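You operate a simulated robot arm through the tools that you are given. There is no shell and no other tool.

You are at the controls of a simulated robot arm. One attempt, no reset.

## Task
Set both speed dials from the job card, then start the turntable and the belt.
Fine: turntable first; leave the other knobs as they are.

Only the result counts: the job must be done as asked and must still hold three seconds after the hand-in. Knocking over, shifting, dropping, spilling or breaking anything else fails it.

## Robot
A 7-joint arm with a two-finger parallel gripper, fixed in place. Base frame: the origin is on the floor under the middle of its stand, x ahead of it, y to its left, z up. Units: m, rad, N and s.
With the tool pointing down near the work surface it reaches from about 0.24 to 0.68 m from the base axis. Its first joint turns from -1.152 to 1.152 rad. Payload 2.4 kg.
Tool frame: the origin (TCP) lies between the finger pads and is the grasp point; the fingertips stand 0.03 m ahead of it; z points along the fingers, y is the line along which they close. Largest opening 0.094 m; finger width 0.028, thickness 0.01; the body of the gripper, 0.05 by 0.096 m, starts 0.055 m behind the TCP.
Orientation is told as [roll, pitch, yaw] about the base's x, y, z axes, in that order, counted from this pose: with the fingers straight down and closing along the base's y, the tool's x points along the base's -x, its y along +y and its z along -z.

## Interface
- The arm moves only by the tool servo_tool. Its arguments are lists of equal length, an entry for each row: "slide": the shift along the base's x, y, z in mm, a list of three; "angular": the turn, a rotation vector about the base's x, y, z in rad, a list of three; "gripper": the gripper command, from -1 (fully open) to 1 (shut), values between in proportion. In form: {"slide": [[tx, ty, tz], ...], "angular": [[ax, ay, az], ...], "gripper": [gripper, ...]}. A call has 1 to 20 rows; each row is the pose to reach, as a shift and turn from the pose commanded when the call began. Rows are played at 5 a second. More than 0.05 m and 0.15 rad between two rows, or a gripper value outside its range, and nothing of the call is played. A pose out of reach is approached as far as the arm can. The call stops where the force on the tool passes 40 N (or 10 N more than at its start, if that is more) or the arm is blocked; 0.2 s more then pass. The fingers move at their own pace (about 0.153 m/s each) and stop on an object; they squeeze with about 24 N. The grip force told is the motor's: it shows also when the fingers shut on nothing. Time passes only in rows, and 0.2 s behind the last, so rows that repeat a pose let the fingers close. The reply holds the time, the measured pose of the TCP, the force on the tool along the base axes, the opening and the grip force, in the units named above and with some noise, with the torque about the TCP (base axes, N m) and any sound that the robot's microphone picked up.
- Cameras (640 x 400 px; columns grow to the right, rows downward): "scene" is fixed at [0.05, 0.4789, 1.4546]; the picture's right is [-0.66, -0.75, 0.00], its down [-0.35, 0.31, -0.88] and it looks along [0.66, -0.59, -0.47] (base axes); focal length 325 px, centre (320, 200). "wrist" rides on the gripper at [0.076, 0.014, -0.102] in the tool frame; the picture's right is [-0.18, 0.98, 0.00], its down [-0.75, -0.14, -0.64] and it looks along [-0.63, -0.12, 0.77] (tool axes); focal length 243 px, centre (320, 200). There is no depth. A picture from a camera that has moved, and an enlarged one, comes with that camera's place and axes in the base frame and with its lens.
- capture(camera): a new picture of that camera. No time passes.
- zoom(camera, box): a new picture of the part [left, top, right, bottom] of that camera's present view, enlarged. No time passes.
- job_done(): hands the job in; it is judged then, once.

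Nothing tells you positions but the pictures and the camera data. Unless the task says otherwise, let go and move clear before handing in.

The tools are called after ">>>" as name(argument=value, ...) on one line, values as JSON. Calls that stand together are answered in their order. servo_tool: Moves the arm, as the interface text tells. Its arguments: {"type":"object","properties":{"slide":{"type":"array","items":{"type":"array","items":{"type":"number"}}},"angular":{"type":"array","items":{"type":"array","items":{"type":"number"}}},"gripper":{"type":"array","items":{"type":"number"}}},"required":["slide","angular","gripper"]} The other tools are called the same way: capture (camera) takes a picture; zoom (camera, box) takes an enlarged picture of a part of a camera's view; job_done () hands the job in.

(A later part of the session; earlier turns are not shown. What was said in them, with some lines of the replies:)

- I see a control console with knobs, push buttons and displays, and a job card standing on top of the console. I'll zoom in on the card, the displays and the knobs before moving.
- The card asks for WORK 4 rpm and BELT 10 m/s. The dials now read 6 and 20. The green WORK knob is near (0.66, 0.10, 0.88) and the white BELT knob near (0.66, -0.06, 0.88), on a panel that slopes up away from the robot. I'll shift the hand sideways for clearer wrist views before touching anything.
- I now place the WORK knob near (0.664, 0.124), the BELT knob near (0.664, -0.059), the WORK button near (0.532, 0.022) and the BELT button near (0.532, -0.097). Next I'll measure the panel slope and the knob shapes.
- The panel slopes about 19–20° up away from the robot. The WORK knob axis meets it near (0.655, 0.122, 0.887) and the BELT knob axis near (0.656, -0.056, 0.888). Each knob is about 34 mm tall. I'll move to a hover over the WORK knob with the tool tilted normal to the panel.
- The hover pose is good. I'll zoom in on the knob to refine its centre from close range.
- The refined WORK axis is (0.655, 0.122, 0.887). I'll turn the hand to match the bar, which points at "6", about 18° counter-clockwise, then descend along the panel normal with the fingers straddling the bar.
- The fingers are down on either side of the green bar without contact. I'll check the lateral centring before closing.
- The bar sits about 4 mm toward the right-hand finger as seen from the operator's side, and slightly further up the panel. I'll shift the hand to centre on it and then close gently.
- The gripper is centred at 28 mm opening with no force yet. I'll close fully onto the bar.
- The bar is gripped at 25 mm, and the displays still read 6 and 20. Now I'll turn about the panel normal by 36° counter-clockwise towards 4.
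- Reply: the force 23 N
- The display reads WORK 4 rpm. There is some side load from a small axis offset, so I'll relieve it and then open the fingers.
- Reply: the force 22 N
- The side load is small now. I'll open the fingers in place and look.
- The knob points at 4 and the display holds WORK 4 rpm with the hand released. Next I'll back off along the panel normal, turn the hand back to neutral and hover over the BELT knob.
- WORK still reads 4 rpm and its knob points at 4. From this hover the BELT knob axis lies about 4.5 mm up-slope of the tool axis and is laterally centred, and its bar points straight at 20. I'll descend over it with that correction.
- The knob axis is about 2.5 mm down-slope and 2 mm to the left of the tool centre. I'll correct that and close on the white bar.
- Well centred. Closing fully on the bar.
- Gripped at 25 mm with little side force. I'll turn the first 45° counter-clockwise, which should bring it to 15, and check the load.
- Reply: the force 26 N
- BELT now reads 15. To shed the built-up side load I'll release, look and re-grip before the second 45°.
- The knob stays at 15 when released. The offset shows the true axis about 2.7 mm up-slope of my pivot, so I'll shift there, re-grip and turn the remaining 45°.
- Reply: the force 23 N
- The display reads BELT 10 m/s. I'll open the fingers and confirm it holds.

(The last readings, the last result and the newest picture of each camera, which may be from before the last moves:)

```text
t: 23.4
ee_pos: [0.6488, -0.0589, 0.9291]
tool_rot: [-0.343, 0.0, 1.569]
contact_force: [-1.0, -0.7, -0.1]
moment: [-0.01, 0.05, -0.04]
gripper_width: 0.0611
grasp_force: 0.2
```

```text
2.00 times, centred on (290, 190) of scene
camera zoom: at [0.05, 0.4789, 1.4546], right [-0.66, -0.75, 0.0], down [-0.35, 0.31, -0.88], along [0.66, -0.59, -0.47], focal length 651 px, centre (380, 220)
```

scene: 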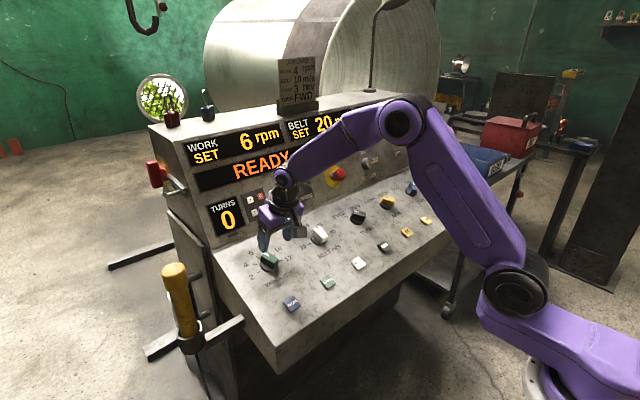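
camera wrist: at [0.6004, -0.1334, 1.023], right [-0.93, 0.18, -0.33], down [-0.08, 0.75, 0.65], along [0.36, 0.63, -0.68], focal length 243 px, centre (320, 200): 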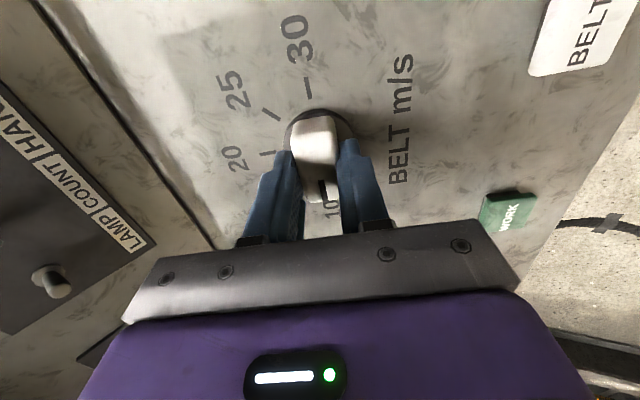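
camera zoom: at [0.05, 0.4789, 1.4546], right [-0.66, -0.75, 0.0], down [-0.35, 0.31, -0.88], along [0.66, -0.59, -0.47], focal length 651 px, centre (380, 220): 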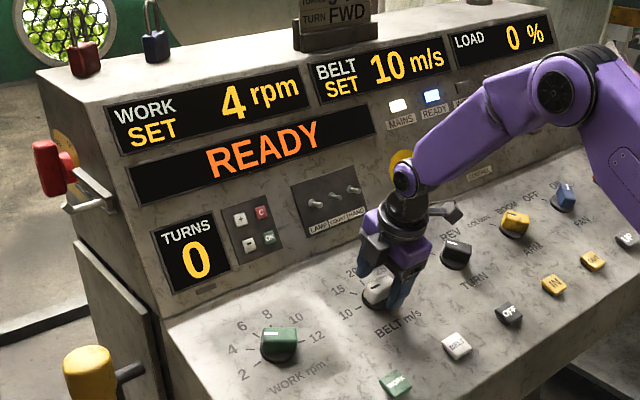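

Both settings hold: WORK 4 rpm and BELT 10 m/s. Next I'll back off, turn the hand to neutral, close the fingers and hover over the green WORK start button.

>>> servo_tool(slide=[[-10, 0, 28], [-20, 0, 57], [-30, 0, 85], [-42, 7, 81], [-53, 15, 76], [-65, 22, 72], [-77, 29, 67], [-88, 36, 63], [-100, 44, 58], [-111, 51, 54], [-123, 58, 49], [-135, 65, 45], [-146, 73, 40], [-158, 80, 36], [-158, 80, 36]], angular=[[0, 0, 0], [0, 0, 0], [0, 0, 0], [0.0476, 0, -0.1346], [0.0952, 0, -0.2692], [0.1428, 0, -0.4039], [0.1904, 0, -0.5385], [0.238, 0, -0.6731], [0.2856, 0, -0.8077], [0.3332, 0, -0.9423], [0.3808, 0, -1.077], [0.4284, 0, -1.2116], [0.476, 0, -1.3462], [0.5236, 0, -1.4808], [0.5236, 0, -1.4808]], gripper=[-0.3, -0.3, -0.3, -0.3, -0.3, -0.3, 0, 0.5, 1, 1, 1, 1, 1, 1, 1])

>>> capture(camera="wrist")

>>> zoom(camera="wrist", box=[220, 50, 420, 190])

>>> capture(camera="scene")

```text
t: 26.6
ee_pos: [0.4906, 0.0225, 0.9666]
tool_rot: [0.0, -0.339, -0.001]
contact_force: [0.5, -0.3, -0.4]
moment: [-0.03, 0.01, -0.02]
gripper_width: 0.0001
grasp_force: 23.8
```

```text
taken
camera wrist: at [0.3848, 0.0385, 1.0388], right [0.18, 0.98, 0.06], down [0.5, -0.14, 0.86], along [0.85, -0.12, -0.51], focal length 243 px, centre (320, 200)
```

wrist: 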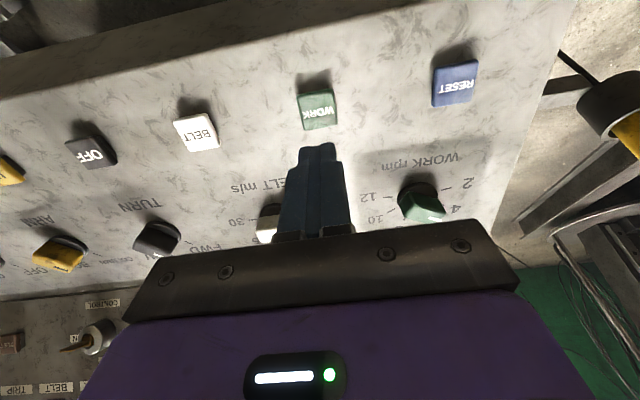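

```text
2.86 times, centred on (320, 120) of wrist
camera zoom: at [0.3848, 0.0385, 1.0388], right [0.18, 0.98, 0.06], down [0.5, -0.14, 0.86], along [0.85, -0.12, -0.51], focal length 693 px, centre (320, 429)
```

zoom: 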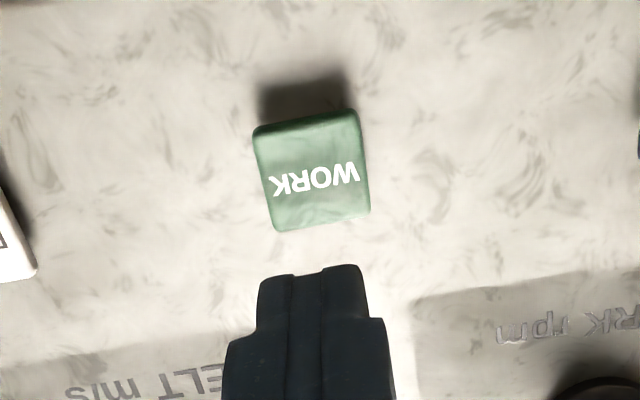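

```text
taken
```

scene: 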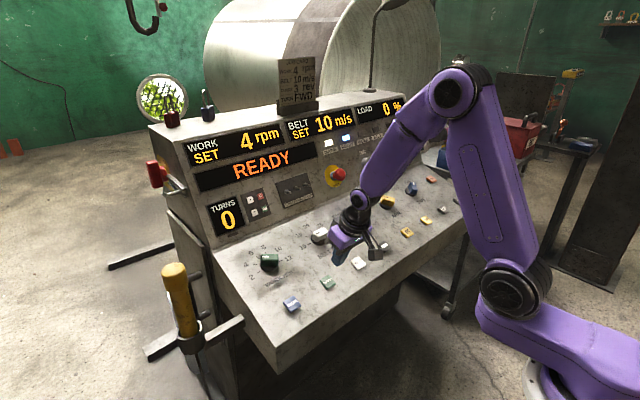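

The closed fingertips hover over the green WORK button with only about 2 mm of offset. I'll descend along the normal to just at the button face.

>>> servo_tool(slide=[[11.6, -2.4, -27.7], [21.6, -2.4, -56], [28.3, -2.4, -74.8], [30.3, -2.4, -80.5], [30.3, -2.4, -80.5]], angular=[[0, 0, 0], [0, 0, 0], [0, 0, 0], [0, 0, 0], [0, 0, 0]], gripper=[1, 1, 1, 1, 1])

>>> capture(camera="wrist")

>>> zoom(camera="scene", box=[280, 200, 400, 310])

```text
t: 27.8
ee_pos: [0.5204, 0.0179, 0.8864]
tool_rot: [0.0, -0.341, 0.0]
contact_force: [-0.8, -0.5, -0.6]
moment: [0.03, -0.02, -0.01]
gripper_width: 0.0
grasp_force: 23.8
```

```text
taken
camera wrist: at [0.4144, 0.0337, 0.9584], right [0.17, 0.98, 0.06], down [0.5, -0.14, 0.86], along [0.85, -0.12, -0.51], focal length 243 px, centre (320, 200)
```

wrist: 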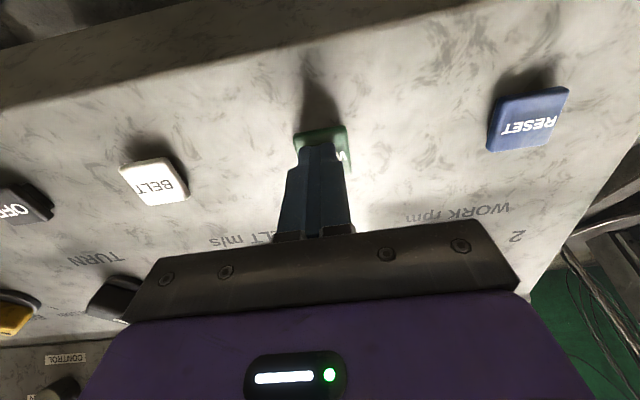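

```text
3.64 times, centred on (340, 255) of scene
camera zoom: at [0.05, 0.4789, 1.4546], right [-0.66, -0.75, 0.0], down [-0.35, 0.31, -0.88], along [0.66, -0.59, -0.47], focal length 1183 px, centre (247, 0)
```

zoom: 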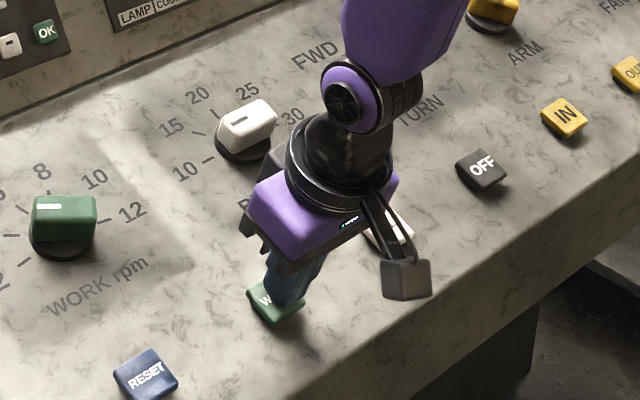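

The tip is right over the button with no contact yet. I'll press in small steps along the normal and watch the force.

>>> servo_tool(slide=[[0.7, 0, -1.9], [1.3, 0, -3.8], [2.0, 0, -5.7], [2.3, 0, -6.6], [2.3, 0, -6.6]], angular=[[0, 0, 0], [0, 0, 0], [0, 0, 0], [0, 0, 0], [0, 0, 0]], gripper=[1, 1, 1, 1, 1])

>>> capture(camera="scene")

```text
t: 29.0
ee_pos: [0.5243, 0.0187, 0.8803]
tool_rot: [0.001, -0.339, 0.0]
contact_force: [-0.9, -1.1, 1.5]
moment: [-0.04, -0.02, -0.01]
gripper_width: 0.0
grasp_force: 24.1
heard: click
```

```text
taken
```

scene: 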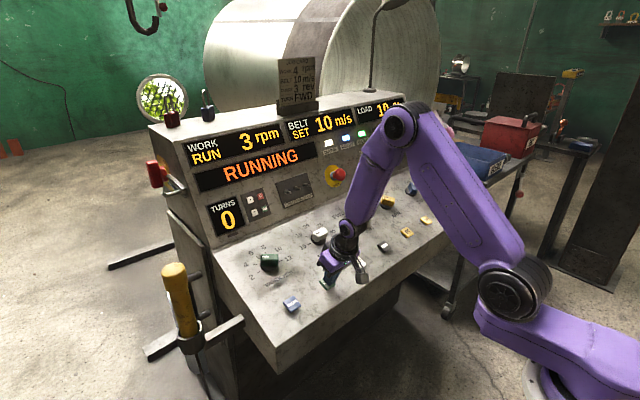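

A click was heard, and the display shows WORK RUN, RUNNING, so the turntable has started. I'll lift off along the normal and move sideways to hover over the white BELT button.

>>> servo_tool(slide=[[-10, 0, 28], [-20, 0, 57], [-25, 0, 71], [-25, -40, 71], [-25, -80, 71], [-25, -119, 71], [-25, -119, 71]], angular=[[0, 0, 0], [0, 0, 0], [0, 0, 0], [0, 0, 0], [0, 0, 0], [0, 0, 0], [0, 0, 0]], gripper=[1, 1, 1, 1, 1, 1, 1])

>>> zoom(camera="wrist", box=[220, 50, 420, 190])

>>> zoom(camera="scene", box=[180, 80, 420, 240])

```text
t: 30.6
ee_pos: [0.5007, -0.0984, 0.953]
tool_rot: [0.001, -0.341, 0.0]
contact_force: [0.1, -0.8, 0.2]
moment: [-0.03, -0.01, 0.0]
gripper_width: 0.0001
grasp_force: 23.8
```

```text
2.86 times, centred on (320, 120) of wrist
camera zoom: at [0.3941, -0.0828, 1.025], right [0.17, 0.98, 0.06], down [0.5, -0.14, 0.86], along [0.85, -0.12, -0.51], focal length 693 px, centre (320, 429)
```

zoom: 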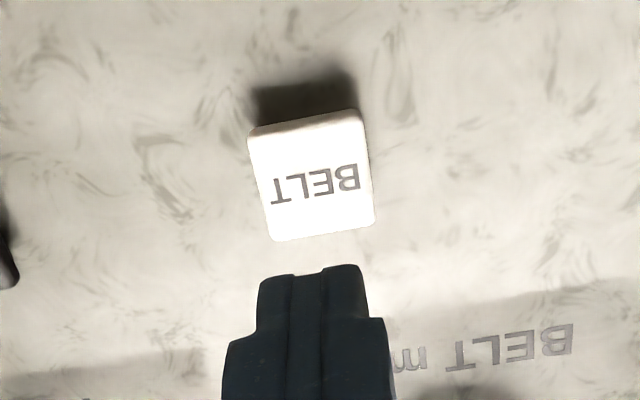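

```text
2.50 times, centred on (300, 160) of scene
camera zoom: at [0.05, 0.4789, 1.4546], right [-0.66, -0.75, 0.0], down [-0.35, 0.31, -0.88], along [0.66, -0.59, -0.47], focal length 813 px, centre (370, 300)
```

zoom: 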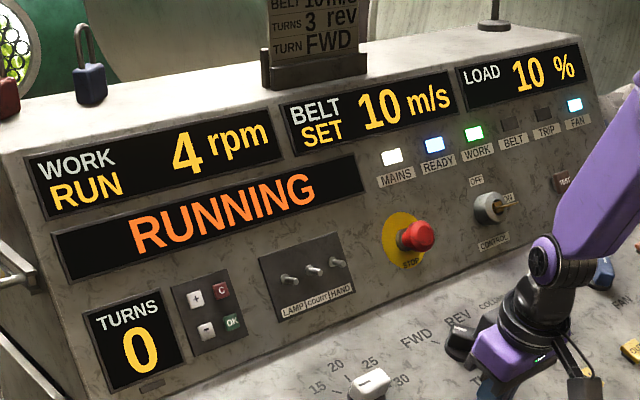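

The turntable is running at 4 rpm with its lamp on, and the hand is above the BELT button within about 3 mm. I'll descend to just above its face.

>>> servo_tool(slide=[[8.5, -1.5, -28.8], [18.5, -1.5, -57.1], [21.2, -1.5, -64.6], [21.2, -1.5, -64.6]], angular=[[0, 0, 0], [0, 0, 0], [0, 0, 0], [0, 0, 0]], gripper=[1, 1, 1, 1])

>>> zoom(camera="scene", box=[300, 200, 420, 310])

>>> capture(camera="wrist")

```text
t: 31.6
ee_pos: [0.5206, -0.1019, 0.8844]
tool_rot: [0.001, -0.341, 0.0]
contact_force: [0.7, -0.5, -0.3]
moment: [0.02, 0.01, -0.01]
gripper_width: 0.0002
grasp_force: 23.6
```

```text
3.64 times, centred on (360, 255) of scene
camera zoom: at [0.05, 0.4789, 1.4546], right [-0.66, -0.75, 0.0], down [-0.35, 0.31, -0.88], along [0.66, -0.59, -0.47], focal length 1183 px, centre (174, 0)
```

zoom: 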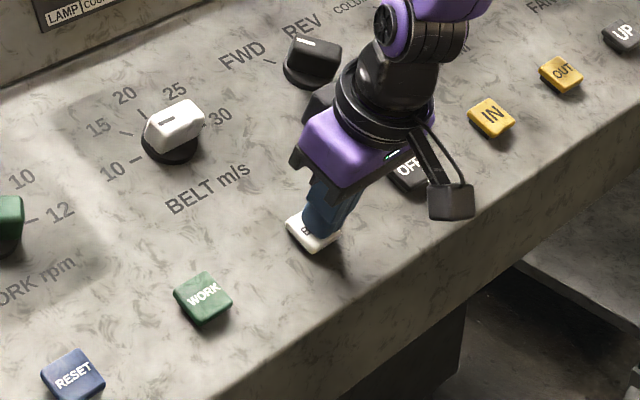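

```text
taken
camera wrist: at [0.4145, -0.0855, 0.9559], right [0.17, 0.98, 0.06], down [0.5, -0.14, 0.86], along [0.85, -0.12, -0.51], focal length 243 px, centre (320, 200)
```

wrist: 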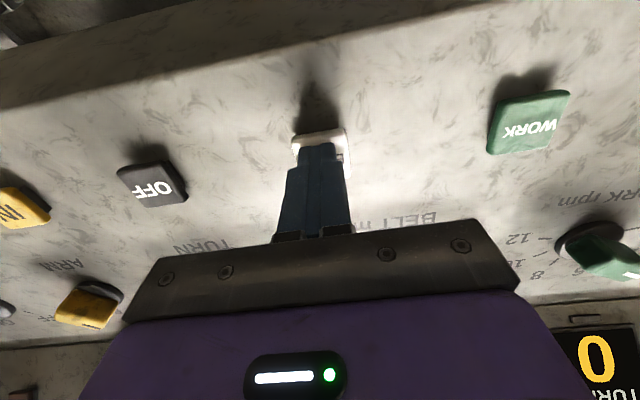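

The tip is over the BELT button without contact. I'll press in small steps.

>>> servo_tool(slide=[[0.7, 0, -1.9], [1.3, 0, -3.8], [2.0, 0, -5.7], [2.0, 0, -5.7]], angular=[[0, 0, 0], [0, 0, 0], [0, 0, 0], [0, 0, 0]], gripper=[1, 1, 1, 1])

>>> zoom(camera="scene", box=[180, 80, 420, 240])

```text
t: 32.6
ee_pos: [0.5238, -0.1015, 0.8788]
tool_rot: [0.001, -0.34, 0.0]
contact_force: [-1.5, 0.6, 1.2]
moment: [0.02, 0.0, 0.0]
gripper_width: 0.0
grasp_force: 24.3
heard: click
```

```text
2.50 times, centred on (300, 160) of scene
camera zoom: at [0.05, 0.479, 1.4546], right [-0.66, -0.75, 0.0], down [-0.35, 0.31, -0.88], along [0.66, -0.59, -0.47], focal length 813 px, centre (370, 300)
```

zoom: 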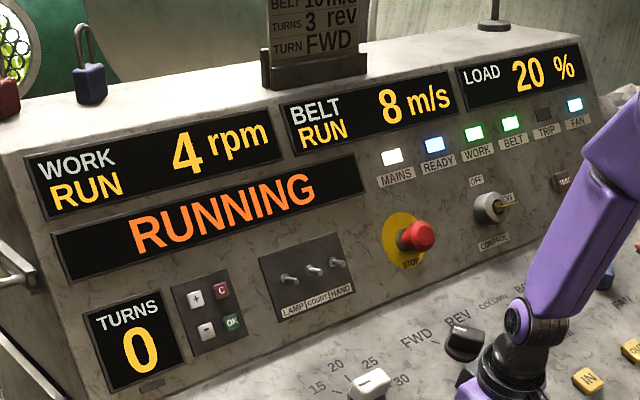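

The BELT button clicked. Its lamp is on and the belt is ramping up (8 m/s so far). I'll lift off along the normal, back well clear and verify the readings.

>>> servo_tool(slide=[[-10, 0, 28], [-20, 0, 57], [-34, 0, 95], [-55, 0, 130], [-75, 0, 165], [-95, 0, 200], [-95, 0, 200], [-95, 0, 200], [-95, 0, 200], [-95, 0, 200], [-95, 0, 200], [-95, 0, 200]], angular=[[0, 0, 0], [0, 0, 0], [0, 0, 0], [0, 0, 0], [0, 0, 0], [0, 0, 0], [0, 0, 0], [0, 0, 0], [0, 0, 0], [0, 0, 0], [0, 0, 0], [0, 0, 0]], gripper=[1, 1, 1, 1, 1, 1, 1, 1, 1, 1, 1, 1])

>>> capture(camera="scene")

>>> zoom(camera="scene", box=[180, 80, 420, 240])

>>> zoom(camera="scene", box=[230, 160, 480, 320])

```text
t: 35.2
ee_pos: [0.4277, -0.0989, 1.0776]
tool_rot: [0.001, -0.34, 0.0]
contact_force: [-0.2, 0.4, 1.0]
moment: [-0.02, -0.02, 0.0]
gripper_width: 0.0001
grasp_force: 23.9
```

```text
taken
```

scene: 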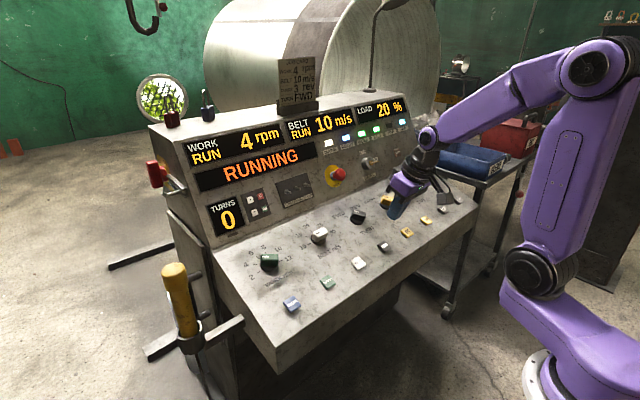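

```text
2.50 times, centred on (300, 160) of scene
camera zoom: at [0.05, 0.4789, 1.4546], right [-0.66, -0.75, 0.0], down [-0.35, 0.31, -0.88], along [0.66, -0.59, -0.47], focal length 813 px, centre (370, 300)
```

zoom: 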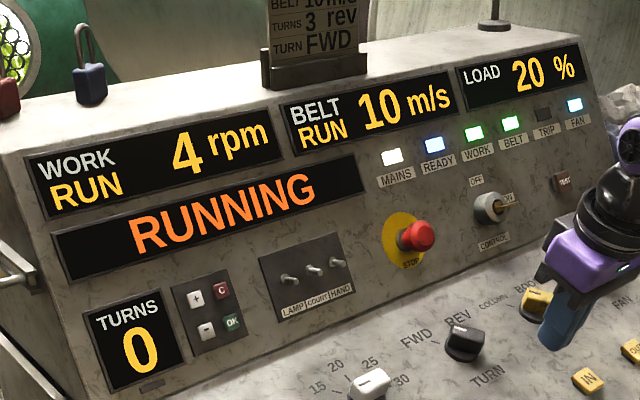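

```text
2.50 times, centred on (355, 240) of scene
camera zoom: at [0.05, 0.4789, 1.4546], right [-0.66, -0.75, 0.0], down [-0.35, 0.31, -0.88], along [0.66, -0.59, -0.47], focal length 813 px, centre (232, 100)
```

zoom: 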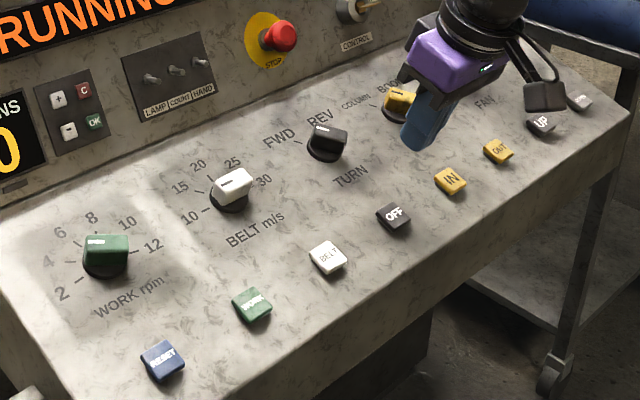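

The turntable runs at 4 rpm and the belt at 10 m/s, with both lamps lit and the status RUNNING. The other knobs look unchanged and the arm is clear of the console, so I'm handing in.

>>> job_done()

```text
The job is handed in.
```

Both speed dials are set from the job card and both machines are running: the turntable at 4 rpm and the belt at 10 m/s. I started the turntable first and pressed the belt button once the turntable was up to speed. Before I handed in, the console showed RUNNING with the WORK and BELT lamps lit and no trip.

I left the other knobs alone. The job card also lists TURNS 3 rev and TURN FWD. I did not set those, so the turns counter still reads 0 and the TURN knob is where it was. From the pictures it looks closer to REV than FWD, so check that if direction matters.

The arm is clear of the console.
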